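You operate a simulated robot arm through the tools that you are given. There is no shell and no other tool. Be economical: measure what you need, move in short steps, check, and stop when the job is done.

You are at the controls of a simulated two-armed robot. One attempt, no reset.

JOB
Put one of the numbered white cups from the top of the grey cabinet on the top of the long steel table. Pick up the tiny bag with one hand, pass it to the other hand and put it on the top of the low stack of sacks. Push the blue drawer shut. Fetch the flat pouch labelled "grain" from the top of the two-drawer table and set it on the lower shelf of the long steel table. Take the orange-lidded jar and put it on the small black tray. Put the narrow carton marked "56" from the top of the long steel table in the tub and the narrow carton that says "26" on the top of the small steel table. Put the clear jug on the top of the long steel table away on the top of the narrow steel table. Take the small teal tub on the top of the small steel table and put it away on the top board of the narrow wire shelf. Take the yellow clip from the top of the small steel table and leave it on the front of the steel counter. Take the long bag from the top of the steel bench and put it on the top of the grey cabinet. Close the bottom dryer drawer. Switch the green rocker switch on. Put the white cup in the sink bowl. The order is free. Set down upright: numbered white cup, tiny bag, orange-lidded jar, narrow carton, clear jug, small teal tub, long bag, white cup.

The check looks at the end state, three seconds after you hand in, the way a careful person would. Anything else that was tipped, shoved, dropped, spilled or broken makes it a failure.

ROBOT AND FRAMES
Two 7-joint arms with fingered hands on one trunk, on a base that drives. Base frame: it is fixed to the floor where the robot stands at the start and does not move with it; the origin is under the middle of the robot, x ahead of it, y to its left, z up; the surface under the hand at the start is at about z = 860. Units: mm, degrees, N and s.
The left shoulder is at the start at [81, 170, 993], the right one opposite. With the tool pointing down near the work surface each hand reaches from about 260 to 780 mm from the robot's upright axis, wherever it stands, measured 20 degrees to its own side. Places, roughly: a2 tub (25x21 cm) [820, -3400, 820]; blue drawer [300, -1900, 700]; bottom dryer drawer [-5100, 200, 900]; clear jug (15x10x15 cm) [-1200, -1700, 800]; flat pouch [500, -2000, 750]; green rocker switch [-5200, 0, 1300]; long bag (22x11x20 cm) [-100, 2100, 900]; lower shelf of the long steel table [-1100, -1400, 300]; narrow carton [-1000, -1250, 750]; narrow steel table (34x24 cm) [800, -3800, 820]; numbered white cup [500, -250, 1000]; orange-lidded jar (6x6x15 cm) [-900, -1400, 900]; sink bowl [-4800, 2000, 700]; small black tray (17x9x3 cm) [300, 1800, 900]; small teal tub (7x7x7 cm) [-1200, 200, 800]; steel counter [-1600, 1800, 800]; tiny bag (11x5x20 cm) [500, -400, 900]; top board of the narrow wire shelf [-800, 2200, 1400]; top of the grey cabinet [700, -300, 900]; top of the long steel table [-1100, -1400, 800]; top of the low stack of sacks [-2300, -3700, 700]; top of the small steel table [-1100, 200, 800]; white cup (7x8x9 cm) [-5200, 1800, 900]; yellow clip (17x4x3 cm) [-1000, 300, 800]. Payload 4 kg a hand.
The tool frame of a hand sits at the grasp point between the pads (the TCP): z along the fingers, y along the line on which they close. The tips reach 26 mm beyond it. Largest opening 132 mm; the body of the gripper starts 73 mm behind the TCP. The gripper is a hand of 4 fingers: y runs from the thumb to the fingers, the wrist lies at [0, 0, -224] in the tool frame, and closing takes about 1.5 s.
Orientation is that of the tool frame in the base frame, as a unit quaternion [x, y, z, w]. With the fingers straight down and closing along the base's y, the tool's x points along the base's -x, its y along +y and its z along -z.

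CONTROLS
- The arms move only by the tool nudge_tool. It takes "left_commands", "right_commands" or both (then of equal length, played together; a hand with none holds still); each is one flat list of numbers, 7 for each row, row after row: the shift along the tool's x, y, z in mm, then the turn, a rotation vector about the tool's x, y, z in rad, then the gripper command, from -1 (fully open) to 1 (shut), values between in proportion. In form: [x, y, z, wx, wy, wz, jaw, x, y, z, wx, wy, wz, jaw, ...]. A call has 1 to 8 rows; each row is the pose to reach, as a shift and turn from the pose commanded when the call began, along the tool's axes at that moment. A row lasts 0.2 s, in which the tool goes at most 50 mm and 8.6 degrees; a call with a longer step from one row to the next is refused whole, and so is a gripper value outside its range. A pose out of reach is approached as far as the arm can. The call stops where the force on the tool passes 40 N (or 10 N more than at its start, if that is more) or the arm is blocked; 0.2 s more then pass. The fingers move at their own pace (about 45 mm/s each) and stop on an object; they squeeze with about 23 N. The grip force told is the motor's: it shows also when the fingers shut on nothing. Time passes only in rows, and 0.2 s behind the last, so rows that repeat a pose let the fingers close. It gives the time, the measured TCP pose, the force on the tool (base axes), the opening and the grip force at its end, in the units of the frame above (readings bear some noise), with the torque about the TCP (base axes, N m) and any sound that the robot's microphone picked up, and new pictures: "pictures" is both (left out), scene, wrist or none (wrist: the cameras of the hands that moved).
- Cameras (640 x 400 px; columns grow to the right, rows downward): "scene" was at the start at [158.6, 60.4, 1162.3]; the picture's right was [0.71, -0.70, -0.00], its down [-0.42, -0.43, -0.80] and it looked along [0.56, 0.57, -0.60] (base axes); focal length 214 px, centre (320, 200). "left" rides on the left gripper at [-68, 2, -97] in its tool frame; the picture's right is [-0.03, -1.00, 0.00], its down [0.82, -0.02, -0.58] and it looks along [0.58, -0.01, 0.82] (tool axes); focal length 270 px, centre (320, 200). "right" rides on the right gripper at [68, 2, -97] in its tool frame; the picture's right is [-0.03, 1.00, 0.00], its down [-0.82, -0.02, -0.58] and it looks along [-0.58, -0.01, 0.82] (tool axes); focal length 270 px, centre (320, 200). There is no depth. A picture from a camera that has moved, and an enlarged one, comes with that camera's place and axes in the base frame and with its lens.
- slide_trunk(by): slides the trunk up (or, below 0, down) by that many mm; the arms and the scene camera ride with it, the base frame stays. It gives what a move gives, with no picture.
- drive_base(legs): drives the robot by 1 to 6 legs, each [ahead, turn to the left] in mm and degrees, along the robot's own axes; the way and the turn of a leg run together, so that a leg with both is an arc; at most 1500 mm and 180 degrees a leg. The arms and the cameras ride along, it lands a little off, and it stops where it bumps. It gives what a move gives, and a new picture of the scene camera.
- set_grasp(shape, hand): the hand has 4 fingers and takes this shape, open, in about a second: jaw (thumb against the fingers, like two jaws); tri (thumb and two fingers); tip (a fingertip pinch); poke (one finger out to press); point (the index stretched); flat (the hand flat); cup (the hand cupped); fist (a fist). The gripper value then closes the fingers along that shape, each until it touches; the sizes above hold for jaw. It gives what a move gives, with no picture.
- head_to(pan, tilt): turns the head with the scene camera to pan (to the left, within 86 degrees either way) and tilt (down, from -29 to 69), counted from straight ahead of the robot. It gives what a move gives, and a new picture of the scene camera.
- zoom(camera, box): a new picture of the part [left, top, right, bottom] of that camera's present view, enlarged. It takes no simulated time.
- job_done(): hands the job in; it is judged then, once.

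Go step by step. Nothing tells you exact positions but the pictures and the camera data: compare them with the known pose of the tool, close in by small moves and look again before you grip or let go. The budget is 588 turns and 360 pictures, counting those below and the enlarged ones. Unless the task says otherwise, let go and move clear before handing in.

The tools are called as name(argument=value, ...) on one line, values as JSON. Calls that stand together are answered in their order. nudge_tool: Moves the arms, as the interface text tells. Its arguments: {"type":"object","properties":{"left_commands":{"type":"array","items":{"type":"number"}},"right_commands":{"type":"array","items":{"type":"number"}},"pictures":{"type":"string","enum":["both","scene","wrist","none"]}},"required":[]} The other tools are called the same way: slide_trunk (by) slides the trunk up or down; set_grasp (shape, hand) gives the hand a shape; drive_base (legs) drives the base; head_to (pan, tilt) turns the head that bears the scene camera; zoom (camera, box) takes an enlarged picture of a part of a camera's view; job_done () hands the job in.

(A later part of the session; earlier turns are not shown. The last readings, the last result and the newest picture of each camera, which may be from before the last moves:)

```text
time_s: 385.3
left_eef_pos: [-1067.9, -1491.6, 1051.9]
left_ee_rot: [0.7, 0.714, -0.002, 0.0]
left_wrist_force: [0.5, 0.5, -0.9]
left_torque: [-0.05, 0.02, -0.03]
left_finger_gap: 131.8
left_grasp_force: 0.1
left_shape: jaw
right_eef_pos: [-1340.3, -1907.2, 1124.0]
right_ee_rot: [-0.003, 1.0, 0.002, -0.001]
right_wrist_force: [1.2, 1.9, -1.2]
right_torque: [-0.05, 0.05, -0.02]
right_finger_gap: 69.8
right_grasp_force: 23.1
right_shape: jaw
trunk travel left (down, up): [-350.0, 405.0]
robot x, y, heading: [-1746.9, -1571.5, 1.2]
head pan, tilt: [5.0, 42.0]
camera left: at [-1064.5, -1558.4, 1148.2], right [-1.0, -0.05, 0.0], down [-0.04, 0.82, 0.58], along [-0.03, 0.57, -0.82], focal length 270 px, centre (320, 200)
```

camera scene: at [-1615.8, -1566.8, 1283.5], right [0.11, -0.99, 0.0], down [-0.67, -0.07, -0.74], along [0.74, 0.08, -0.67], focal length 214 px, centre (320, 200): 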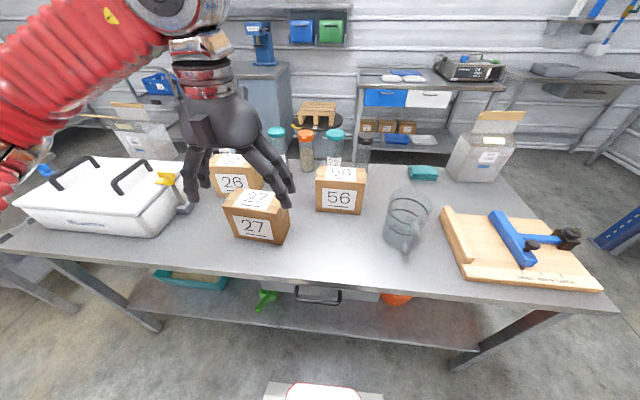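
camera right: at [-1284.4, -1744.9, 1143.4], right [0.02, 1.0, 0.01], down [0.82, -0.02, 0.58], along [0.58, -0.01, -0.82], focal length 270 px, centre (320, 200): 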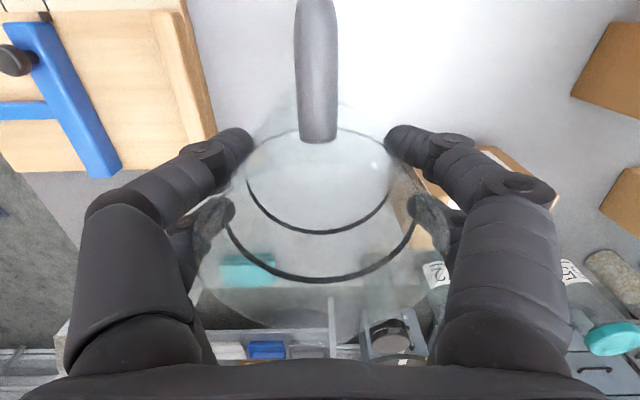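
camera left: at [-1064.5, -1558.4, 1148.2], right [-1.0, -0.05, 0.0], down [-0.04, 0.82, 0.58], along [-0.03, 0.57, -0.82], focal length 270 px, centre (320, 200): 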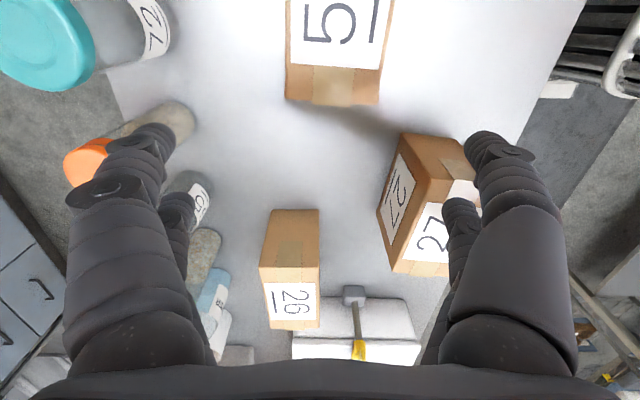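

nudge_tool(left_commands=[-40, -5, 0, 0, 0, 0, -1, -80, -10, 0, 0, 0, 0, -1, -104, -13, 20, 0, 0, 0, -1, -104, -13, 60, 0, 0, 0, -1, -104, -13, 100, 0, 0, 0, -1], pictures="wrist")

```text
time_s: 386.5
left_eef_pos: [-1082.9, -1599.4, 952.5]
left_ee_rot: [0.701, 0.714, 0.0, -0.001]
left_wrist_force: [0.9, -0.7, 0.3]
left_torque: [-0.01, -0.01, 0.02]
left_finger_gap: 131.8
left_grasp_force: 0.0
left_shape: jaw
left hand out of reach, approached as far as the arm can: row 2, 3, 4, 5
right_eef_pos: [-1342.1, -1910.7, 1122.8]
right_ee_rot: [-0.003, 1.0, 0.004, 0.0]
right_wrist_force: [-0.1, 0.0, -0.8]
right_torque: [0.0, 0.01, -0.04]
right_finger_gap: 69.5
right_grasp_force: 23.1
right_shape: jaw
trunk travel left (down, up): [-350.0, 405.0]
robot x, y, heading: [-1750.2, -1572.0, 1.4]
head pan, tilt: [5.0, 42.0]
camera left: at [-1079.9, -1667.4, 1048.8], right [-1.0, -0.04, 0.0], down [-0.04, 0.82, 0.58], along [-0.03, 0.58, -0.82], focal length 270 px, centre (320, 200)
```

left: 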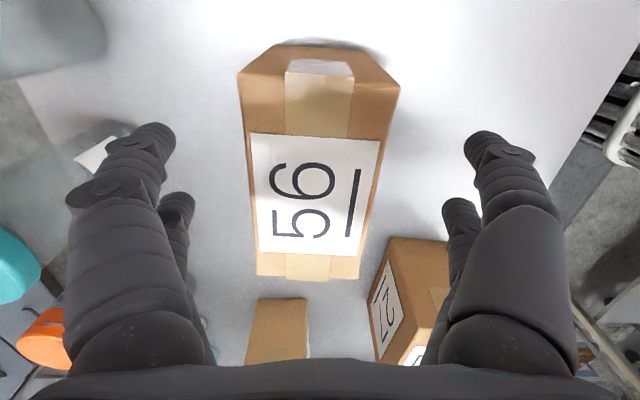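

nudge_tool(left_commands=[0, 4, 40, 0, 0, 0, -1, 0, 4, 78, 0, 0, 0, -1, 0, 4, 78, 0, 0, 0, 0, 0, 4, 78, 0, 0, 0, 0.5, 0, 4, 78, 0, 0, 0, 0.7, 0, 4, 78, 0, 0, 0, 0.7, 0, 4, 78, 0, 0, 0, 0.7], pictures="none")

nudge_tool(left_commands=[0, 0, -25, 0, 0, 0, 0.8, 0, 0, -65, 0, 0, 0, 0.8, 0, 0, -105, 0, 0, 0, 0.8, 0, 0, -150, 0, 0, 0, 0.8], pictures="wrist")

```text
time_s: 388.1
left_eef_pos: [-1081.0, -1599.9, 873.6]
left_ee_rot: [0.7, 0.714, -0.001, 0.0]
left_wrist_force: [-0.5, -0.3, -0.5]
left_torque: [-0.02, 0.03, -0.03]
left_finger_gap: 75.3
left_grasp_force: 22.5
left_shape: jaw
right_eef_pos: [-1339.9, -1909.5, 1123.1]
right_ee_rot: [-0.002, 1.0, 0.004, 0.0]
right_wrist_force: [0.3, 0.6, -1.2]
right_torque: [0.0, 0.01, -0.02]
right_finger_gap: 69.5
right_grasp_force: 23.4
right_shape: jaw
trunk travel left (down, up): [-350.0, 405.0]
robot x, y, heading: [-1751.0, -1573.2, 1.5]
head pan, tilt: [5.0, 42.0]
```

```text
time_s: 389.1
left_eef_pos: [-1092.0, -1593.8, 1021.6]
left_ee_rot: [0.701, 0.713, -0.001, 0.0]
left_wrist_force: [-1.0, 0.5, -6.0]
left_torque: [-0.17, -0.02, 0.01]
left_finger_gap: 75.1
left_grasp_force: 23.3
left_shape: jaw
left hand out of reach, approached as far as the arm can: row 2, 3, 4
right_eef_pos: [-1343.0, -1909.2, 1124.4]
right_ee_rot: [-0.003, 1.0, 0.002, 0.0]
right_wrist_force: [-0.4, 0.1, -1.1]
right_torque: [0.0, 0.01, 0.05]
right_finger_gap: 69.6
right_grasp_force: 23.2
right_shape: jaw
trunk travel left (down, up): [-350.0, 405.0]
robot x, y, heading: [-1753.4, -1571.9, 1.3]
head pan, tilt: [5.0, 42.0]
camera left: at [-1088.5, -1661.6, 1119.5], right [-1.0, -0.04, 0.0], down [-0.03, 0.82, 0.58], along [-0.03, 0.58, -0.82], focal length 270 px, centre (320, 200)
```

left: 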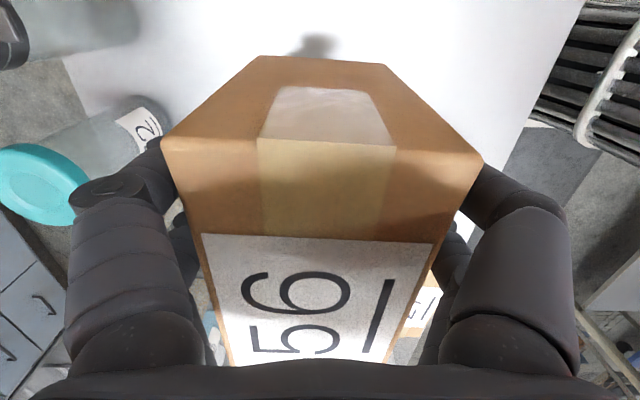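

The carton tilted since I gripped 27 mm off its centre. I set it back down and regrip at the centre.

nudge_tool(left_commands=[0, 3, 40, 0, 0, 0, 0.8, -3, 8, 80, 0, 0, 0, 0.8, -6, 11, 115, 0, 0, 0, 0.8, -6, 11, 130, 0, 0, 0, 0.8, -6, 11, 142, 0, 0, 0, 0.8, -6, 11, 149, 0, 0, 0, 0.8], pictures="none")

nudge_tool(left_commands=[0, 0, 0, 0, 0, 0, 0.2, 0, 0, 0, 0, 0, 0, -0.3, 0, 0, 0, 0, 0, 0, -0.6, 0, 0, 0, 0, 0, 0, -0.8, 0, 0, -50, 0, 0, 0, -0.9], pictures="wrist")

```text
time_s: 390.5
left_eef_pos: [-1083.2, -1601.8, 872.9]
left_ee_rot: [0.701, 0.713, -0.001, 0.001]
left_wrist_force: [0.4, -2.4, 2.6]
left_torque: [0.02, 0.09, -0.05]
left_finger_gap: 75.1
left_grasp_force: 22.9
left_shape: jaw
right_eef_pos: [-1342.6, -1911.4, 1122.8]
right_ee_rot: [-0.003, 1.0, 0.003, 0.0]
right_wrist_force: [0.6, -0.8, -1.0]
right_torque: [0.04, 0.06, -0.01]
right_finger_gap: 69.5
right_grasp_force: 22.8
right_shape: jaw
trunk travel left (down, up): [-350.0, 405.0]
robot x, y, heading: [-1749.4, -1570.9, 1.6]
head pan, tilt: [5.0, 42.0]
```

```text
time_s: 391.7
left_eef_pos: [-1083.4, -1600.4, 922.3]
left_ee_rot: [0.701, 0.713, 0.0, 0.0]
left_wrist_force: [0.3, 0.5, 0.3]
left_torque: [-0.04, 0.01, 0.01]
left_finger_gap: 125.3
left_grasp_force: 0.1
left_shape: jaw
right_eef_pos: [-1343.0, -1910.5, 1124.1]
right_ee_rot: [-0.003, 1.0, 0.003, 0.0]
right_wrist_force: [-0.2, 0.1, -1.5]
right_torque: [-0.01, -0.01, -0.05]
right_finger_gap: 69.4
right_grasp_force: 22.6
right_shape: jaw
trunk travel left (down, up): [-350.0, 405.0]
robot x, y, heading: [-1748.8, -1568.8, 1.4]
head pan, tilt: [5.0, 42.0]
camera left: at [-1080.0, -1668.7, 1020.1], right [-1.0, -0.04, 0.0], down [-0.04, 0.82, 0.58], along [-0.03, 0.58, -0.82], focal length 270 px, centre (320, 200)
```

left: 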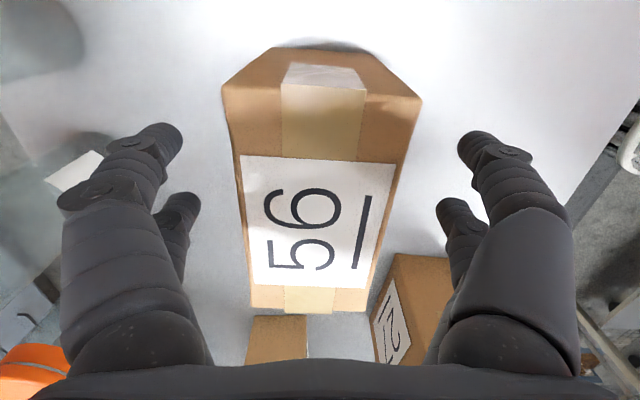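

nudge_tool(left_commands=[26, 3, 0, 0, 0, 0, -0.6, 26, 3, 0, 0, 0, 0, -0.6, 26, 3, 30, 0, 0, 0, -0.6, 26, 3, 56, 0, 0, 0, -0.6, 26, 3, 56, 0, 0, 0, 0.2, 26, 3, 56, 0, 0, 0, 0.8, 26, 3, 56, 0, 0, 0, 0.8, 26, 3, 56, 0, 0, 0, 0.8], pictures="none")

nudge_tool(left_commands=[0, 0, 0, 0, 0, 0, 1, 0, 0, -25, 0, 0, 0, 1, 0, 0, -65, 0, 0, 0, 1, 0, 0, -105, 0, 0, 0, 1, 0, 0, -150, 0, 0, 0, 1], pictures="wrist")

```text
time_s: 393.5
left_eef_pos: [-1074.3, -1578.2, 866.0]
left_ee_rot: [0.701, 0.713, 0.0, -0.001]
left_wrist_force: [0.2, -0.6, 0.8]
left_torque: [0.01, -0.26, -0.1]
left_finger_gap: 82.5
left_grasp_force: 23.0
left_shape: jaw
left hand out of reach, approached as far as the arm can: row 1, 2, 3
right_eef_pos: [-1341.7, -1910.2, 1122.6]
right_ee_rot: [-0.003, 1.0, 0.003, 0.0]
right_wrist_force: [-1.0, -0.4, -1.2]
right_torque: [0.0, 0.03, -0.01]
right_finger_gap: 69.3
right_grasp_force: 23.2
right_shape: jaw
trunk travel left (down, up): [-350.0, 405.0]
robot x, y, heading: [-1751.8, -1570.7, 1.5]
head pan, tilt: [5.0, 42.0]
```

```text
time_s: 394.7
left_eef_pos: [-1085.0, -1577.5, 1018.7]
left_ee_rot: [0.701, 0.713, -0.002, 0.001]
left_wrist_force: [0.3, 0.0, -5.5]
left_torque: [-0.04, -0.04, 0.0]
left_finger_gap: 82.2
left_grasp_force: 23.3
left_shape: jaw
left hand out of reach, approached as far as the arm can: row 5
right_eef_pos: [-1341.8, -1908.9, 1122.5]
right_ee_rot: [-0.002, 1.0, 0.003, 0.0]
right_wrist_force: [-0.4, 0.0, -1.8]
right_torque: [-0.03, -0.03, -0.01]
right_finger_gap: 69.7
right_grasp_force: 23.0
right_shape: jaw
trunk travel left (down, up): [-350.0, 405.0]
robot x, y, heading: [-1748.4, -1571.8, 1.1]
head pan, tilt: [5.0, 42.0]
camera left: at [-1082.8, -1644.7, 1115.8], right [-1.0, -0.04, 0.0], down [-0.03, 0.82, 0.58], along [-0.03, 0.58, -0.82], focal length 270 px, centre (320, 200)
```

left: 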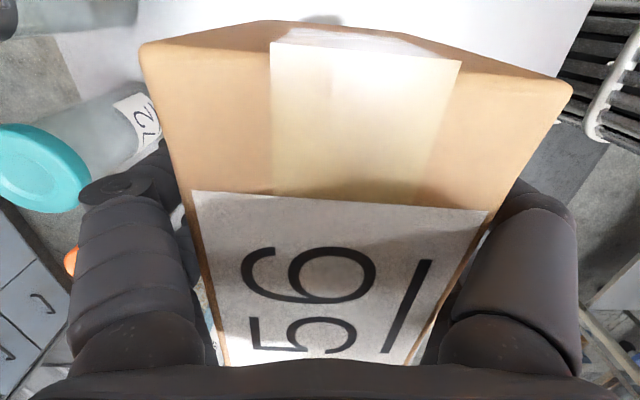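

The carton hangs slightly tilted but securely; it levelled itself when set down before. I retract both hands and reverse away from the table.

nudge_tool(left_commands=[20, -36, -12, 0, 0, 0, 1, 40, -72, -24, 0, 0, 0, 1, 60, -108, -36, 0, 0, 0, 1, 80, -144, -48, 0, 0, 0, 1, 100, -180, -60, 0, 0, 0, 1], pictures="none")

drive_base(legs=[[-120, 0], [0, -48]])

drive_base(legs=[[0, -44], [1000, 0]])

```text
time_s: 395.9
left_eef_pos: [-1269.1, -1477.6, 1075.0]
left_ee_rot: [0.7, 0.714, 0.0, 0.001]
left_wrist_force: [0.3, 0.2, -5.0]
left_torque: [-0.07, -0.06, -0.02]
left_finger_gap: 82.4
left_grasp_force: 23.1
left_shape: jaw
right_eef_pos: [-1343.5, -1907.3, 1122.8]
right_ee_rot: [-0.003, 1.0, 0.002, -0.001]
right_wrist_force: [-0.4, 0.6, -1.1]
right_torque: [0.0, 0.01, 0.0]
right_finger_gap: 69.2
right_grasp_force: 23.0
right_shape: jaw
trunk travel left (down, up): [-350.0, 405.0]
robot x, y, heading: [-1749.1, -1573.9, 1.4]
head pan, tilt: [5.0, 42.0]
```

```text
time_s: 399.6
left_eef_pos: [-1479.3, -1872.2, 1075.7]
left_ee_rot: [0.93, 0.368, -0.001, -0.001]
left_wrist_force: [-0.6, -0.9, -4.8]
left_torque: [-0.03, 0.03, -0.01]
left_finger_gap: 81.9
left_grasp_force: 22.8
left_shape: jaw
right_eef_pos: [-1847.0, -2105.9, 1122.1]
right_ee_rot: [0.403, 0.915, 0.003, 0.001]
right_wrist_force: [-0.3, -0.7, -1.4]
right_torque: [0.05, 0.03, 0.0]
right_finger_gap: 68.8
right_grasp_force: 23.0
right_shape: jaw
trunk travel left (down, up): [-350.0, 405.0]
robot x, y, heading: [-1837.3, -1538.7, -46.5]
head pan, tilt: [5.0, 42.0]
camera scene: at [-1736.7, -1637.1, 1283.3], right [-0.66, -0.75, 0.0], down [-0.5, 0.44, -0.74], along [0.56, -0.49, -0.67], focal length 214 px, centre (320, 200)
```

scene: 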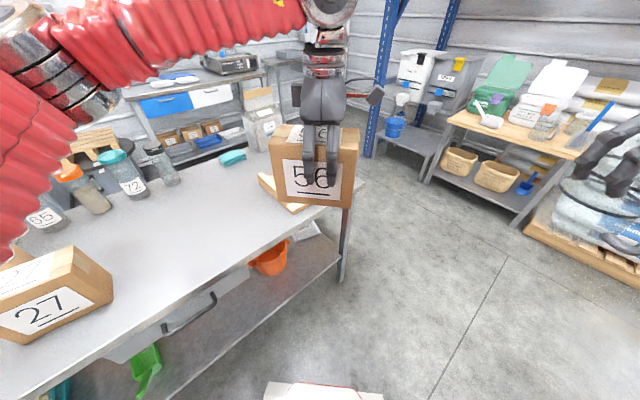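

```text
time_s: 402.5
left_eef_pos: [-1818.3, -2029.2, 1076.8]
left_ee_rot: [1.0, -0.012, 0.003, -0.001]
left_wrist_force: [-2.1, 0.3, -4.5]
left_torque: [-0.05, -0.04, 0.01]
left_finger_gap: 81.7
left_grasp_force: 22.4
left_shape: jaw
right_eef_pos: [-2245.1, -1936.3, 1122.2]
right_ee_rot: [0.72, 0.694, 0.003, 0.004]
right_wrist_force: [-1.0, 0.5, -1.8]
right_torque: [0.01, -0.12, 0.03]
right_finger_gap: 67.8
right_grasp_force: 22.5
right_shape: jaw
trunk travel left (down, up): [-350.0, 405.0]
robot x, y, heading: [-1787.9, -1545.8, -90.2]
head pan, tilt: [5.0, 42.0]
stopped in leg 2: the robot was blocked; the commanded pose is now the measured one
camera scene: at [-1788.8, -1680.4, 1283.4], right [-1.0, -0.08, -0.01], down [-0.05, 0.67, -0.74], along [0.06, -0.74, -0.67], focal length 214 px, centre (320, 200)
```

scene: 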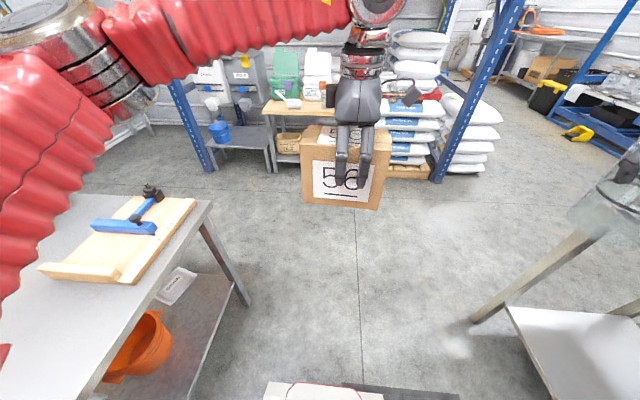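

drive_base(legs=[[1080, 0], [0, 42]])

drive_base(legs=[[0, 40], [1500, 0]])

```text
time_s: 410.2
left_eef_pos: [-1502.2, -2984.1, 1076.9]
left_ee_rot: [0.941, 0.339, 0.0, -0.001]
left_wrist_force: [0.8, -0.3, -5.0]
left_torque: [-0.01, 0.04, 0.0]
left_finger_gap: 81.6
left_grasp_force: 23.0
left_shape: jaw
right_eef_pos: [-1886.3, -3192.8, 1124.4]
right_ee_rot: [0.431, 0.902, 0.003, 0.001]
right_wrist_force: [0.3, 0.3, -1.7]
right_torque: [0.03, 0.02, 0.01]
right_finger_gap: 67.3
right_grasp_force: 22.7
right_shape: jaw
trunk travel left (down, up): [-350.0, 405.0]
robot x, y, heading: [-1838.7, -2628.0, -49.3]
head pan, tilt: [5.0, 42.0]
camera scene: at [-1741.2, -2729.5, 1283.3], right [-0.7, -0.71, 0.0], down [-0.48, 0.47, -0.74], along [0.53, -0.52, -0.67], focal length 214 px, centre (320, 200)
```

scene: 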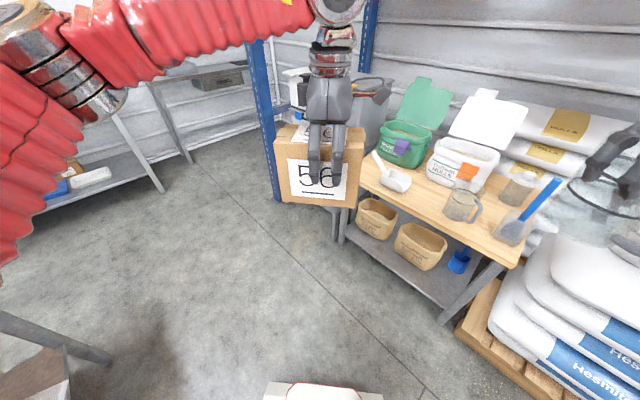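

```text
time_s: 419.8
left_eef_pos: [117.3, -2946.9, 1076.8]
left_ee_rot: [0.771, 0.637, -0.001, 0.0]
left_wrist_force: [0.5, -0.2, -4.8]
left_torque: [-0.05, 0.0, -0.01]
left_finger_gap: 81.3
left_grasp_force: 22.5
left_shape: jaw
right_eef_pos: [-46.7, -3351.8, 1124.1]
right_ee_rot: [0.103, 0.995, 0.002, 0.001]
right_wrist_force: [0.0, 0.1, -1.6]
right_torque: [0.02, 0.0, -0.01]
right_finger_gap: 66.9
right_grasp_force: 23.1
right_shape: jaw
trunk travel left (down, up): [-350.0, 405.0]
robot x, y, heading: [-364.5, -2885.2, -10.0]
head pan, tilt: [5.0, 42.0]
camera scene: at [-228.9, -2903.6, 1283.3], right [-0.09, -1.0, 0.0], down [-0.67, 0.06, -0.74], along [0.74, -0.06, -0.67], focal length 214 px, centre (320, 200)
```

scene: 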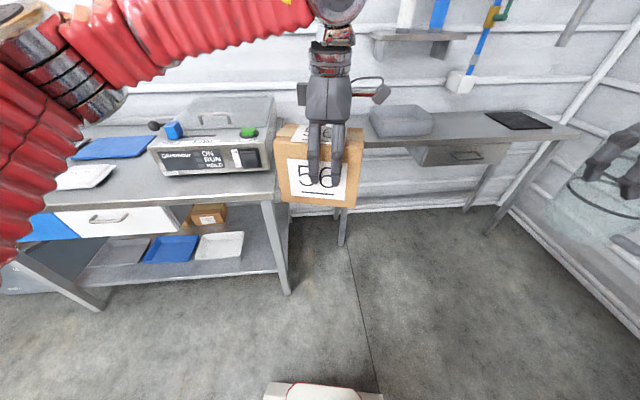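

The tub (grey, ~(750,-3396)) and the narrow steel table are ahead-right. I drive in front of them.

drive_base(legs=[[0, -39], [890, 0]])

drive_base(legs=[[0, 48]])

```text
time_s: 422.1
left_eef_pos: [0.1, -3209.0, 1077.7]
left_ee_rot: [0.928, 0.372, -0.003, 0.0]
left_wrist_force: [1.0, 0.1, -4.9]
left_torque: [-0.09, 0.08, 0.01]
left_finger_gap: 80.9
left_grasp_force: 23.2
left_shape: jaw
right_eef_pos: [-364.0, -3438.3, 1129.7]
right_ee_rot: [0.39, 0.921, -0.005, -0.007]
right_wrist_force: [0.3, 0.2, -1.3]
right_torque: [0.02, 0.0, 0.01]
right_finger_gap: 66.2
right_grasp_force: 22.9
right_shape: jaw
trunk travel left (down, up): [-350.0, 405.0]
robot x, y, heading: [-340.2, -2863.7, -46.2]
head pan, tilt: [5.0, 42.0]
stopped in leg 1: the robot was blocked; the commanded pose is now the measured one
camera scene: at [-231.9, -2950.2, 1283.3], right [-0.66, -0.75, 0.01], down [-0.51, 0.44, -0.74], along [0.56, -0.49, -0.67], focal length 214 px, centre (320, 200)
```

scene: 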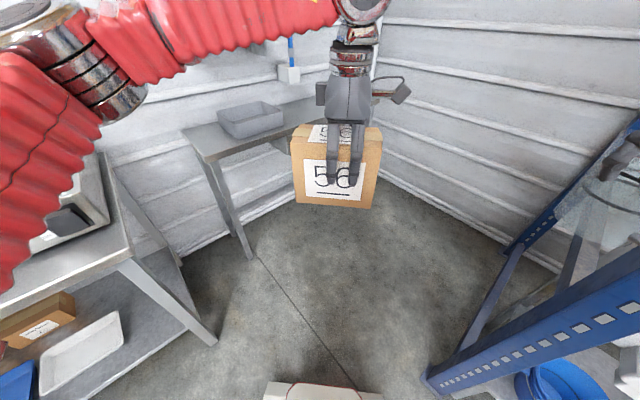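

```text
time_s: 425.1
left_eef_pos: [146.5, -2850.6, 1079.1]
left_ee_rot: [0.702, 0.712, -0.002, 0.0]
left_wrist_force: [0.2, 2.0, -3.8]
left_torque: [-0.14, 0.01, 0.0]
left_finger_gap: 80.7
left_grasp_force: 22.6
left_shape: jaw
right_eef_pos: [67.3, -3274.3, 1128.9]
right_ee_rot: [-0.008, 1.0, -0.003, -0.002]
right_wrist_force: [0.3, 1.5, -1.1]
right_torque: [-0.08, 0.04, -0.01]
right_finger_gap: 65.4
right_grasp_force: 23.6
right_shape: jaw
trunk travel left (down, up): [-350.0, 405.0]
robot x, y, heading: [-336.0, -2906.7, 0.3]
head pan, tilt: [5.0, 42.0]
stopped in leg 1: the robot was blocked; the commanded pose is now the measured one
camera scene: at [-201.4, -2893.3, 1283.3], right [0.09, -1.0, 0.0], down [-0.67, -0.07, -0.74], along [0.74, 0.07, -0.67], focal length 214 px, centre (320, 200)
```

scene: 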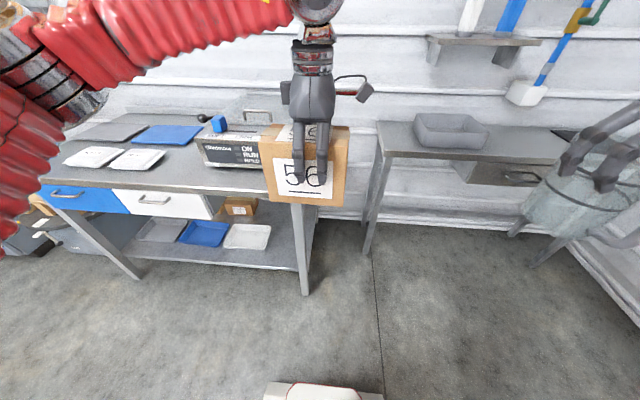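

drive_base(legs=[[380, 0], [0, -40]])

```text
time_s: 428.6
left_eef_pos: [499.6, -2979.6, 1080.5]
left_ee_rot: [0.792, 0.611, 0.001, -0.002]
left_wrist_force: [-1.2, -0.7, -4.7]
left_torque: [-0.03, -0.02, 0.02]
left_finger_gap: 80.9
left_grasp_force: 22.8
left_shape: jaw
right_eef_pos: [312.3, -3368.9, 1126.6]
right_ee_rot: [0.127, 0.992, 0.0, -0.003]
right_wrist_force: [-0.5, 0.1, -1.2]
right_torque: [0.02, 0.0, 0.0]
right_finger_gap: 65.0
right_grasp_force: 22.8
right_shape: jaw
trunk travel left (down, up): [-350.0, 405.0]
robot x, y, heading: [26.4, -2884.7, -14.2]
head pan, tilt: [5.0, 42.0]
stopped in leg 2: the robot was blocked; the commanded pose is now the measured one
camera scene: at [157.8, -2915.6, 1283.6], right [-0.16, -0.99, 0.0], down [-0.66, 0.11, -0.74], along [0.73, -0.11, -0.67], focal length 214 px, centre (320, 200)
```

scene: 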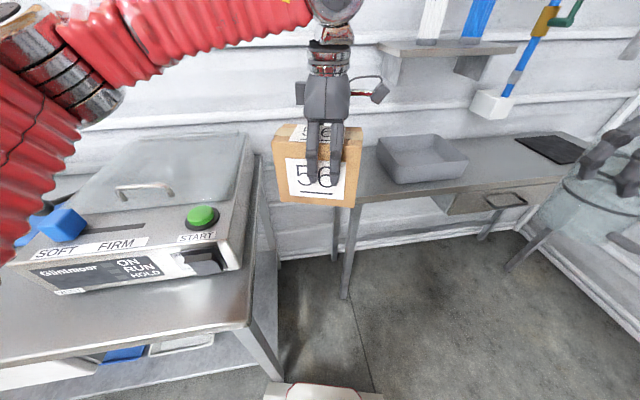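

drive_base(legs=[[-120, 0], [0, -40]])

```text
time_s: 432.0
left_eef_pos: [209.2, -3240.9, 1079.0]
left_ee_rot: [0.955, 0.296, 0.0, -0.001]
left_wrist_force: [-0.3, -1.3, -5.0]
left_torque: [-0.02, 0.07, -0.02]
left_finger_gap: 80.6
left_grasp_force: 22.8
left_shape: jaw
right_eef_pos: [-188.9, -3409.9, 1126.9]
right_ee_rot: [0.466, 0.885, 0.002, -0.004]
right_wrist_force: [-0.2, -0.1, -2.0]
right_torque: [0.02, 0.01, 0.03]
right_finger_gap: 65.0
right_grasp_force: 22.9
right_shape: jaw
trunk travel left (down, up): [-350.0, 405.0]
robot x, y, heading: [-57.9, -2834.1, -54.9]
head pan, tilt: [5.0, 42.0]
camera scene: at [27.0, -2943.1, 1283.3], right [-0.76, -0.64, 0.0], down [-0.43, 0.51, -0.74], along [0.48, -0.57, -0.67], focal length 214 px, centre (320, 200)
```

scene: 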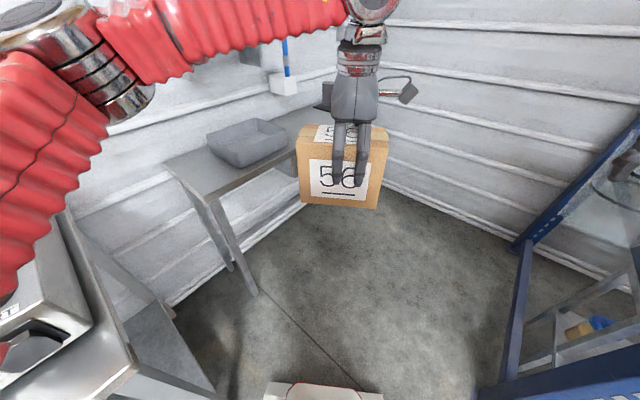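

drive_base(legs=[[0, -13], [760, 0]])

```text
time_s: 437.0
left_eef_pos: [395.2, -3987.2, 1079.3]
left_ee_rot: [0.983, 0.186, 0.0, -0.002]
left_wrist_force: [0.2, 0.9, -4.7]
left_torque: [-0.04, 0.02, 0.0]
left_finger_gap: 80.7
left_grasp_force: 22.6
left_shape: jaw
right_eef_pos: [-29.8, -4063.5, 1127.5]
right_ee_rot: [0.564, 0.826, 0.002, -0.005]
right_wrist_force: [0.0, 0.1, -1.2]
right_torque: [0.07, -0.01, -0.01]
right_finger_gap: 64.1
right_grasp_force: 22.9
right_shape: jaw
trunk travel left (down, up): [-350.0, 405.0]
robot x, y, heading: [223.7, -3530.8, -67.9]
head pan, tilt: [5.0, 42.0]
camera scene: at [284.3, -3657.4, 1283.3], right [-0.89, -0.46, 0.0], down [-0.3, 0.6, -0.74], along [0.34, -0.66, -0.67], focal length 214 px, centre (320, 200)
```

scene: 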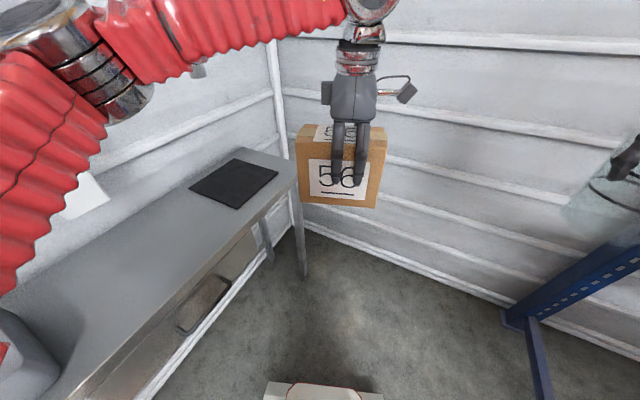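

drive_base(legs=[[0, 40]])

drive_base(legs=[[0, 28]])

```text
time_s: 439.6
left_eef_pos: [652.9, -3770.4, 1080.0]
left_ee_rot: [0.859, 0.512, 0.0, -0.002]
left_wrist_force: [0.5, -0.5, -4.5]
left_torque: [-0.04, 0.03, 0.0]
left_finger_gap: 80.6
left_grasp_force: 22.8
left_shape: jaw
right_eef_pos: [377.9, -4103.3, 1127.9]
right_ee_rot: [0.243, 0.97, 0.0, -0.005]
right_wrist_force: [-0.3, 0.1, -2.1]
right_torque: [0.05, 0.03, -0.01]
right_finger_gap: 63.8
right_grasp_force: 22.8
right_shape: jaw
trunk travel left (down, up): [-350.0, 405.0]
robot x, y, heading: [206.4, -3569.9, -27.7]
head pan, tilt: [5.0, 42.0]
camera scene: at [333.3, -3628.0, 1283.3], right [-0.39, -0.92, 0.0], down [-0.62, 0.26, -0.74], along [0.68, -0.29, -0.67], focal length 214 px, centre (320, 200)
```

scene: 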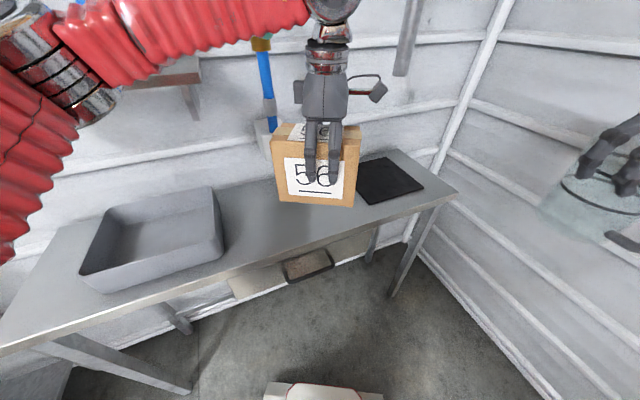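

```text
time_s: 441.5
left_eef_pos: [695.8, -3536.4, 1079.7]
left_ee_rot: [0.707, 0.707, -0.001, -0.002]
left_wrist_force: [0.9, -0.6, -5.1]
left_torque: [-0.07, -0.03, 0.02]
left_finger_gap: 80.4
left_grasp_force: 23.0
left_shape: jaw
right_eef_pos: [609.6, -3961.0, 1128.2]
right_ee_rot: [-0.001, 1.0, -0.001, -0.005]
right_wrist_force: [0.6, -0.7, -1.4]
right_torque: [-0.02, 0.04, 0.0]
right_finger_gap: 63.8
right_grasp_force: 23.0
right_shape: jaw
trunk travel left (down, up): [-350.0, 405.0]
robot x, y, heading: [209.6, -3603.0, -0.0]
head pan, tilt: [5.0, 42.0]
camera scene: at [347.2, -3592.9, 1283.2], right [0.09, -1.0, 0.0], down [-0.67, -0.06, -0.74], along [0.74, 0.07, -0.67], focal length 214 px, centre (320, 200)
```

scene: 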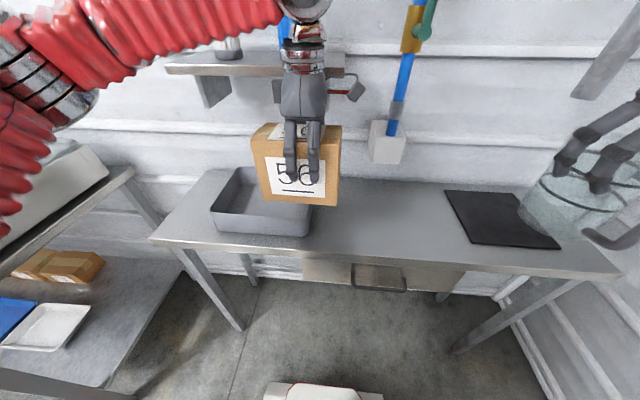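

nudge_tool(left_commands=[31, 30, 0, 0, 0, 0, 1, 62, 61, 0, 0, 0, 0, 1, 94, 92, 0, 0, 0, 0, 1, 125, 122, 0, 0, 0, 0, 1, 125, 122, 40, 0, 0, 0, 1, 125, 122, 80, 0, 0, 0, 1, 125, 122, 115, 0, 0, 0, 1], pictures="both")

```text
time_s: 442.3
left_eef_pos: [764.7, -3464.9, 1083.9]
left_ee_rot: [0.717, 0.698, -0.004, -0.005]
left_wrist_force: [-26.5, 3.9, -0.9]
left_torque: [-0.47, -3.05, 0.13]
left_finger_gap: 80.5
left_grasp_force: 23.3
left_shape: jaw
right_eef_pos: [607.8, -3960.9, 1129.6]
right_ee_rot: [0.0, 1.0, -0.001, -0.004]
right_wrist_force: [1.0, -0.5, -2.4]
right_torque: [0.04, 0.06, -0.01]
right_finger_gap: 63.9
right_grasp_force: 22.9
right_shape: jaw
trunk travel left (down, up): [-350.0, 405.0]
robot x, y, heading: [208.3, -3601.3, 0.2]
head pan, tilt: [5.0, 42.0]
stopped in row 3 (left hand): the force on the tool passed its limit at 68 N (the readings are from after the stop); the commanded pose is now the measured one
camera scene: at [343.9, -3593.9, 1283.7], right [0.09, -1.0, 0.0], down [-0.67, -0.06, -0.74], along [0.74, 0.07, -0.67], focal length 214 px, centre (320, 200)
camera left: at [766.8, -3533.0, 1181.0], right [-1.0, 0.0, 0.01], down [0.01, 0.81, 0.58], along [-0.01, 0.58, -0.81], focal length 270 px, centre (320, 200)
```

scene: 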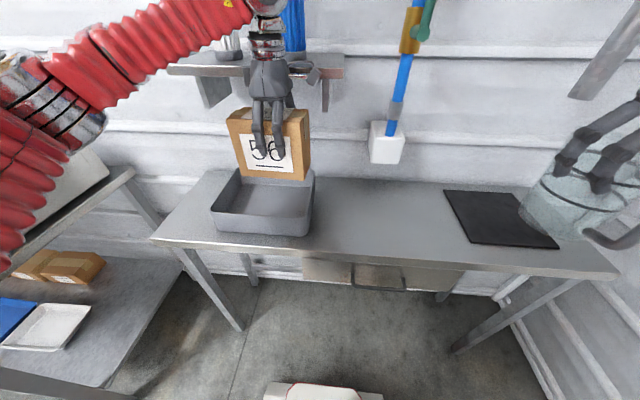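
left: 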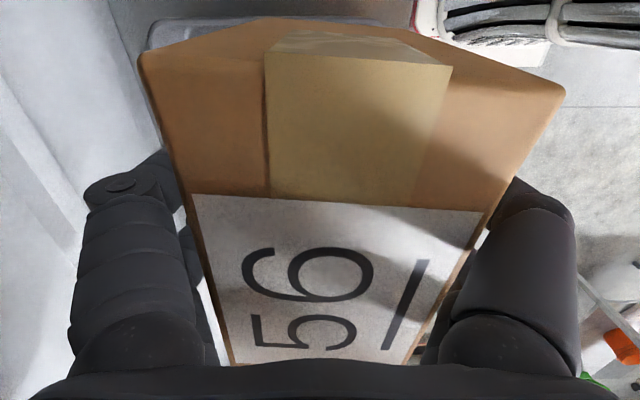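

The hand touched the wall shelf's front edge. I back off, go lower first, and place the carton in the front part of the tub.

nudge_tool(left_commands=[0, -30, 0, 0, 0, 0, 1, 27, -30, 0, 0, 0, 0, 1, 54, -30, 20, 0, 0, 0, 1, 54, -30, 50, 0, 0, 0, 1, 54, -30, 74, 0, 0, 0, 1], pictures="none")

nudge_tool(left_commands=[0, 22, 0, 0, 0, 0, 1, 0, 44, 0, 0, 0, 0, 1], pictures="both")

```text
time_s: 443.5
left_eef_pos: [739.5, -3407.8, 1007.6]
left_ee_rot: [0.716, 0.698, -0.004, -0.004]
left_wrist_force: [0.1, 0.2, -5.2]
left_torque: [-0.06, -0.01, 0.02]
left_finger_gap: 80.2
left_grasp_force: 23.3
left_shape: jaw
right_eef_pos: [608.0, -3961.4, 1128.3]
right_ee_rot: [0.001, 1.0, -0.002, -0.006]
right_wrist_force: [-0.1, -0.7, -1.1]
right_torque: [0.03, 0.05, 0.01]
right_finger_gap: 63.7
right_grasp_force: 23.0
right_shape: jaw
trunk travel left (down, up): [-350.0, 405.0]
robot x, y, heading: [213.0, -3598.6, -0.0]
head pan, tilt: [5.0, 42.0]
```

```text
time_s: 444.1
left_eef_pos: [770.5, -3410.3, 1011.1]
left_ee_rot: [0.719, 0.695, -0.002, -0.005]
left_wrist_force: [0.4, 0.2, -5.0]
left_torque: [-0.04, -0.02, 0.01]
left_finger_gap: 80.2
left_grasp_force: 23.3
left_shape: jaw
right_eef_pos: [597.8, -3959.3, 1132.9]
right_ee_rot: [0.0, 1.0, -0.003, 0.0]
right_wrist_force: [-0.3, -0.7, -1.1]
right_torque: [-0.01, 0.03, 0.01]
right_finger_gap: 63.8
right_grasp_force: 22.9
right_shape: jaw
trunk travel left (down, up): [-350.0, 405.0]
robot x, y, heading: [207.8, -3598.5, 0.3]
head pan, tilt: [5.0, 42.0]
camera scene: at [332.8, -3591.0, 1284.4], right [0.09, -1.0, 0.0], down [-0.66, -0.06, -0.75], along [0.75, 0.07, -0.66], focal length 214 px, centre (320, 200)
camera left: at [771.1, -3477.9, 1108.0], right [-1.0, 0.01, 0.01], down [0.01, 0.81, 0.58], along [0.0, 0.58, -0.81], focal length 270 px, centre (320, 200)
```

scene: 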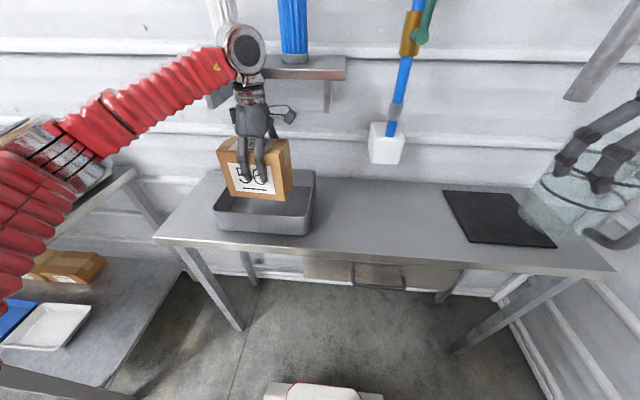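
left: 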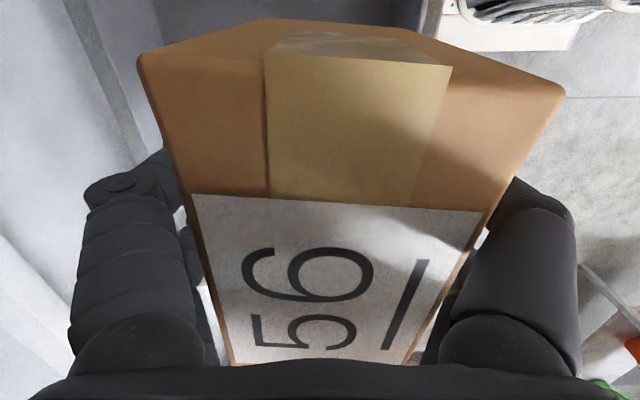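

nudge_tool(left_commands=[0, 4, 30, 0, 0, 0, 1, 0, 6, 55, 0, 0, 0, 1, 0, 6, 65, 0, 0, 0, 1, 0, 6, 73, 0, 0, 0, 1, 0, 6, 80, 0, 0, 0, 1, 0, 6, 86, 0, 0, 0, 1], pictures="both")

```text
time_s: 445.5
left_eef_pos: [783.7, -3409.4, 925.5]
left_ee_rot: [0.715, 0.699, -0.001, -0.003]
left_wrist_force: [-1.5, 0.3, -3.8]
left_torque: [-0.07, -0.07, -0.02]
left_finger_gap: 80.5
left_grasp_force: 23.0
left_shape: jaw
right_eef_pos: [601.8, -3961.2, 1132.7]
right_ee_rot: [-0.001, 1.0, -0.001, 0.0]
right_wrist_force: [-1.0, 1.0, -0.8]
right_torque: [0.02, -0.08, -0.01]
right_finger_gap: 63.7
right_grasp_force: 22.9
right_shape: jaw
trunk travel left (down, up): [-350.0, 405.0]
robot x, y, heading: [208.6, -3599.8, 0.1]
head pan, tilt: [5.0, 42.0]
camera scene: at [338.2, -3592.7, 1284.2], right [0.09, -1.0, 0.0], down [-0.66, -0.06, -0.75], along [0.74, 0.07, -0.67], focal length 214 px, centre (320, 200)
camera left: at [783.3, -3477.7, 1022.8], right [-1.0, 0.0, 0.01], down [0.0, 0.82, 0.58], along [-0.01, 0.58, -0.82], focal length 270 px, centre (320, 200)
```

scene: 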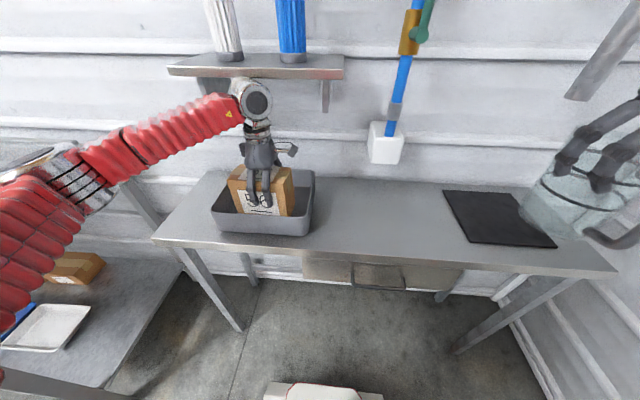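
left: 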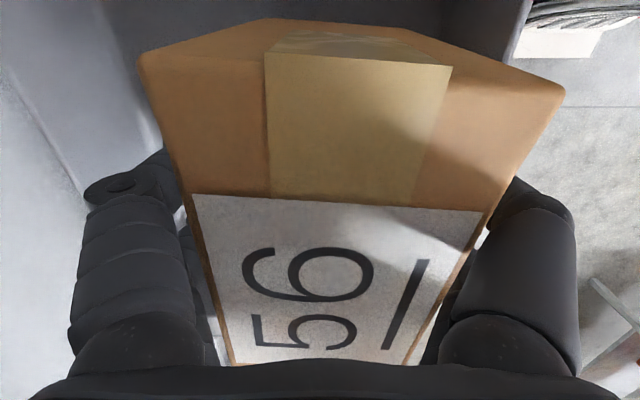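

nudge_tool(left_commands=[0, 0, 6, 0, 0, 0, 1, 0, 0, 12, 0, 0, 0, 1, 0, 0, 18, 0, 0, 0, 1, 0, 0, 24, 0, 0, 0, 1, 0, 0, 29, 0, 0, 0, 1, 0, 0, 34, 0, 0, 0, 1], pictures="wrist")

```text
time_s: 446.5
left_eef_pos: [790.5, -3412.3, 911.3]
left_ee_rot: [0.716, 0.698, 0.001, 0.004]
left_wrist_force: [-9.0, 2.2, 21.9]
left_torque: [0.31, -0.24, 0.15]
left_finger_gap: 79.7
left_grasp_force: 22.7
left_shape: jaw
right_eef_pos: [606.4, -3961.6, 1130.2]
right_ee_rot: [0.0, 1.0, -0.002, -0.004]
right_wrist_force: [0.3, 0.2, -1.1]
right_torque: [0.0, 0.03, 0.0]
right_finger_gap: 63.8
right_grasp_force: 23.1
right_shape: jaw
trunk travel left (down, up): [-350.0, 405.0]
robot x, y, heading: [210.4, -3599.1, -0.0]
head pan, tilt: [5.0, 42.0]
stopped in row 5 (left hand): the force on the tool passed its limit at 47 N (the readings are from after the stop); the commanded pose is now the measured one
camera left: at [789.2, -3479.1, 1008.3], right [-1.0, 0.0, 0.0], down [0.0, 0.82, 0.57], along [0.0, 0.57, -0.82], focal length 270 px, centre (320, 200)
```

left: 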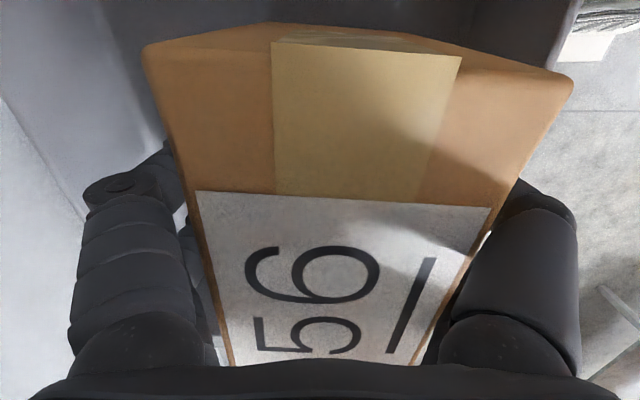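

The carton is level and resting on the tub floor. I release and lift straight up, staying clear of the shelf.

nudge_tool(left_commands=[0, 0, -3, 0, 0, 0, 0.2, 0, 0, -3, 0, 0, 0, -0.3, 0, 0, -3, 0, 0, 0, -0.45, 0, 0, -3, 0, 0, 0, -0.45, 0, -2, -30, 0, 0, 0, -0.45, 0, -12, -60, 0, 0, 0, -0.45, 0, -40, -80, 0, 0, 0, -0.45, 0, -80, -90, 0, 0, 0, -0.45], pictures="scene")

```text
time_s: 448.3
left_eef_pos: [714.2, -3409.6, 995.6]
left_ee_rot: [0.715, 0.699, -0.003, 0.0]
left_wrist_force: [0.4, 0.2, 0.1]
left_torque: [-0.01, 0.07, -0.03]
left_finger_gap: 95.8
left_grasp_force: 0.1
left_shape: jaw
right_eef_pos: [612.9, -3959.1, 1129.4]
right_ee_rot: [0.0, 1.0, -0.004, -0.007]
right_wrist_force: [1.1, 0.2, -0.8]
right_torque: [0.01, 0.09, 0.0]
right_finger_gap: 64.0
right_grasp_force: 23.0
right_shape: jaw
trunk travel left (down, up): [-350.0, 405.0]
robot x, y, heading: [208.3, -3596.9, 0.1]
head pan, tilt: [5.0, 42.0]
camera scene: at [350.3, -3591.2, 1283.4], right [0.09, -1.0, 0.0], down [-0.67, -0.06, -0.74], along [0.74, 0.07, -0.67], focal length 214 px, centre (320, 200)
```

scene: 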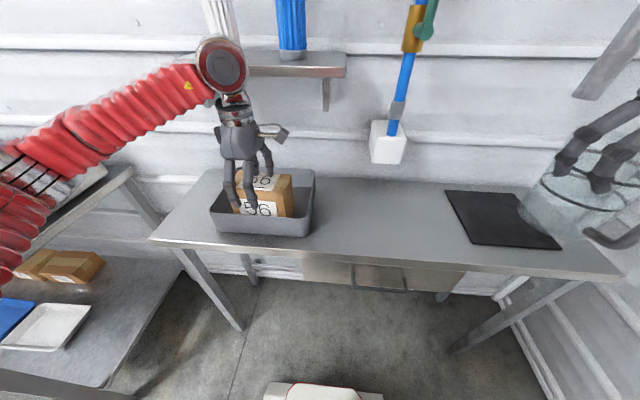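

nudge_tool(right_commands=[-30, 36, 0, 0, 0, 0, 0.9, -60, 73, 0, 0, 0, 0, 0.9, -90, 110, 0, 0, 0, 0, 0.9, -120, 150, 0, 0, 0, 0, 0.9, -150, 190, 0, 0, 0, 0, 0.9, -157, 199, 40, 0, 0, 0, 0.9, -157, 199, 85, 0, 0, 0, 0.9, -157, 199, 130, 0, 0, 0, 0.9], pictures="wrist")

```text
time_s: 450.1
left_eef_pos: [709.5, -3411.4, 996.3]
left_ee_rot: [0.715, 0.699, -0.001, 0.001]
left_wrist_force: [0.1, -0.3, -0.6]
left_torque: [0.0, -0.02, -0.01]
left_finger_gap: 95.8
left_grasp_force: 0.2
left_shape: jaw
right_eef_pos: [763.3, -3763.3, 997.2]
right_ee_rot: [0.0, 1.0, -0.001, -0.003]
right_wrist_force: [-0.3, -0.3, -1.6]
right_torque: [0.01, 0.01, -0.02]
right_finger_gap: 63.6
right_grasp_force: 22.9
right_shape: jaw
right hand out of reach, approached as far as the arm can: row 5, 6
trunk travel left (down, up): [-350.0, 405.0]
robot x, y, heading: [213.9, -3599.3, -0.0]
head pan, tilt: [5.0, 42.0]
camera right: at [695.0, -3760.2, 1094.8], right [0.03, 1.0, 0.0], down [0.82, -0.02, 0.57], along [0.57, -0.02, -0.82], focal length 270 px, centre (320, 200)
```

right: 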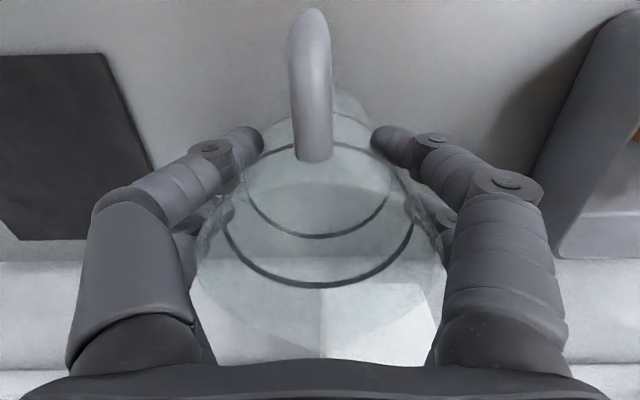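

nudge_tool(right_commands=[0, 0, 15, 0, 0, 0, 0.9, 0, 0, 28, 0, 0, 0, 0.9, 0, 0, 36, 0, 0, 0, 0.9, 0, 0, 44, 0, 0, 0, 0.9, 0, 0, 52, 0, 0, 0, 0.9, 0, 0, 59, 0, 0, 0, 0.9, 0, 0, 66, 0, 0, 0, 0.9, 0, 0, 73, 0, 0, 0, 0.9], pictures="none")

```text
time_s: 451.9
left_eef_pos: [709.5, -3411.2, 997.0]
left_ee_rot: [0.716, 0.698, -0.002, 0.0]
left_wrist_force: [-0.6, -0.2, -0.1]
left_torque: [0.01, -0.02, 0.02]
left_finger_gap: 95.7
left_grasp_force: 0.1
left_shape: jaw
right_eef_pos: [764.7, -3761.2, 936.3]
right_ee_rot: [0.0, 1.0, 0.002, 0.004]
right_wrist_force: [-4.4, -1.1, 19.9]
right_torque: [-0.15, -0.1, -0.07]
right_finger_gap: 63.6
right_grasp_force: 22.9
right_shape: jaw
trunk travel left (down, up): [-350.0, 405.0]
robot x, y, heading: [211.3, -3598.3, 0.4]
head pan, tilt: [5.0, 42.0]
stopped in row 8 (right hand): the force on the tool passed its limit at 45 N (the readings are from after the stop); the commanded pose is now the measured one
```

Contact as expected. I release the jug and lift off.

nudge_tool(right_commands=[0, 0, -3, 0, 0, 0, 0.4, 0, 0, -3, 0, 0, 0, 0, 0, 0, -3, 0, 0, 0, -0.6, 0, 0, -3, 0, 0, 0, -0.9, 0, 0, -3, 0, 0, 0, -0.9, 0, 0, -40, 0, 0, 0, -0.9, 0, 0, -85, 0, 0, 0, -0.9, 0, 0, -130, 0, 0, 0, -0.9], pictures="scene")

```text
time_s: 453.7
left_eef_pos: [710.1, -3411.0, 996.4]
left_ee_rot: [0.716, 0.698, -0.002, 0.001]
left_wrist_force: [0.2, 0.1, -0.4]
left_torque: [0.03, 0.01, 0.01]
left_finger_gap: 95.9
left_grasp_force: 0.0
left_shape: jaw
right_eef_pos: [765.1, -3764.5, 1062.2]
right_ee_rot: [0.002, 1.0, 0.002, 0.001]
right_wrist_force: [0.9, -0.5, -0.5]
right_torque: [0.08, 0.01, -0.01]
right_finger_gap: 125.3
right_grasp_force: 0.0
right_shape: jaw
trunk travel left (down, up): [-350.0, 405.0]
robot x, y, heading: [205.3, -3597.5, 0.4]
head pan, tilt: [5.0, 42.0]
camera scene: at [346.2, -3593.4, 1283.3], right [0.09, -1.0, 0.0], down [-0.67, -0.06, -0.74], along [0.74, 0.07, -0.67], focal length 214 px, centre (320, 200)
```

scene: 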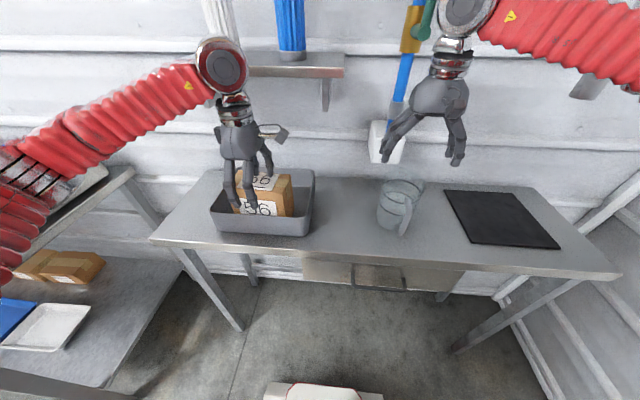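

Jug stands upright; carton 56 is in the tub. Next: the orange-lidded jar and carton 26, from the long table's east side. I tuck the arms and drive there.

nudge_tool(left_commands=[10, -10, -30, 0, 0, 0, -0.45, 15, -30, -60, 0, 0, 0, -0.45, 20, -60, -90, 0, 0, 0, -0.45, 20, -100, -100, 0, 0, 0, -0.45], right_commands=[20, -10, -10, 0, 0, 0, -1, 60, -25, -20, 0, 0, 0, -1, 105, -40, -30, 0, 0, 0, -1, 150, -60, -40, 0, 0, 0, -1], pictures="none")

drive_base(legs=[[-150, 0], [0, 40]])

```text
refused: row 4 steps farther than a row can; nothing moved
```

```text
time_s: 456.2
left_eef_pos: [472.7, -3273.1, 996.9]
left_ee_rot: [0.599, 0.8, -0.001, 0.002]
left_wrist_force: [0.0, -0.1, -0.4]
left_torque: [0.02, -0.02, -0.01]
left_finger_gap: 95.5
left_grasp_force: 0.1
left_shape: jaw
right_eef_pos: [637.5, -3575.0, 1171.1]
right_ee_rot: [-0.117, 0.977, 0.158, 0.082]
right_wrist_force: [0.3, -0.4, 0.9]
right_torque: [0.0, 0.01, -0.01]
right_finger_gap: 125.5
right_grasp_force: 0.1
right_shape: jaw
trunk travel left (down, up): [-350.0, 405.0]
robot x, y, heading: [62.5, -3619.5, 18.2]
head pan, tilt: [5.0, 42.0]
stopped in leg 2: the robot was blocked; the commanded pose is now the measured one
camera scene: at [184.5, -3571.7, 1283.9], right [0.39, -0.92, 0.0], down [-0.61, -0.26, -0.74], along [0.68, 0.29, -0.67], focal length 214 px, centre (320, 200)
```

scene: 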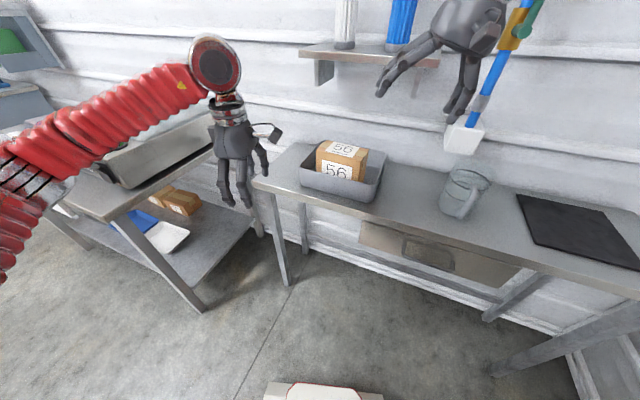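

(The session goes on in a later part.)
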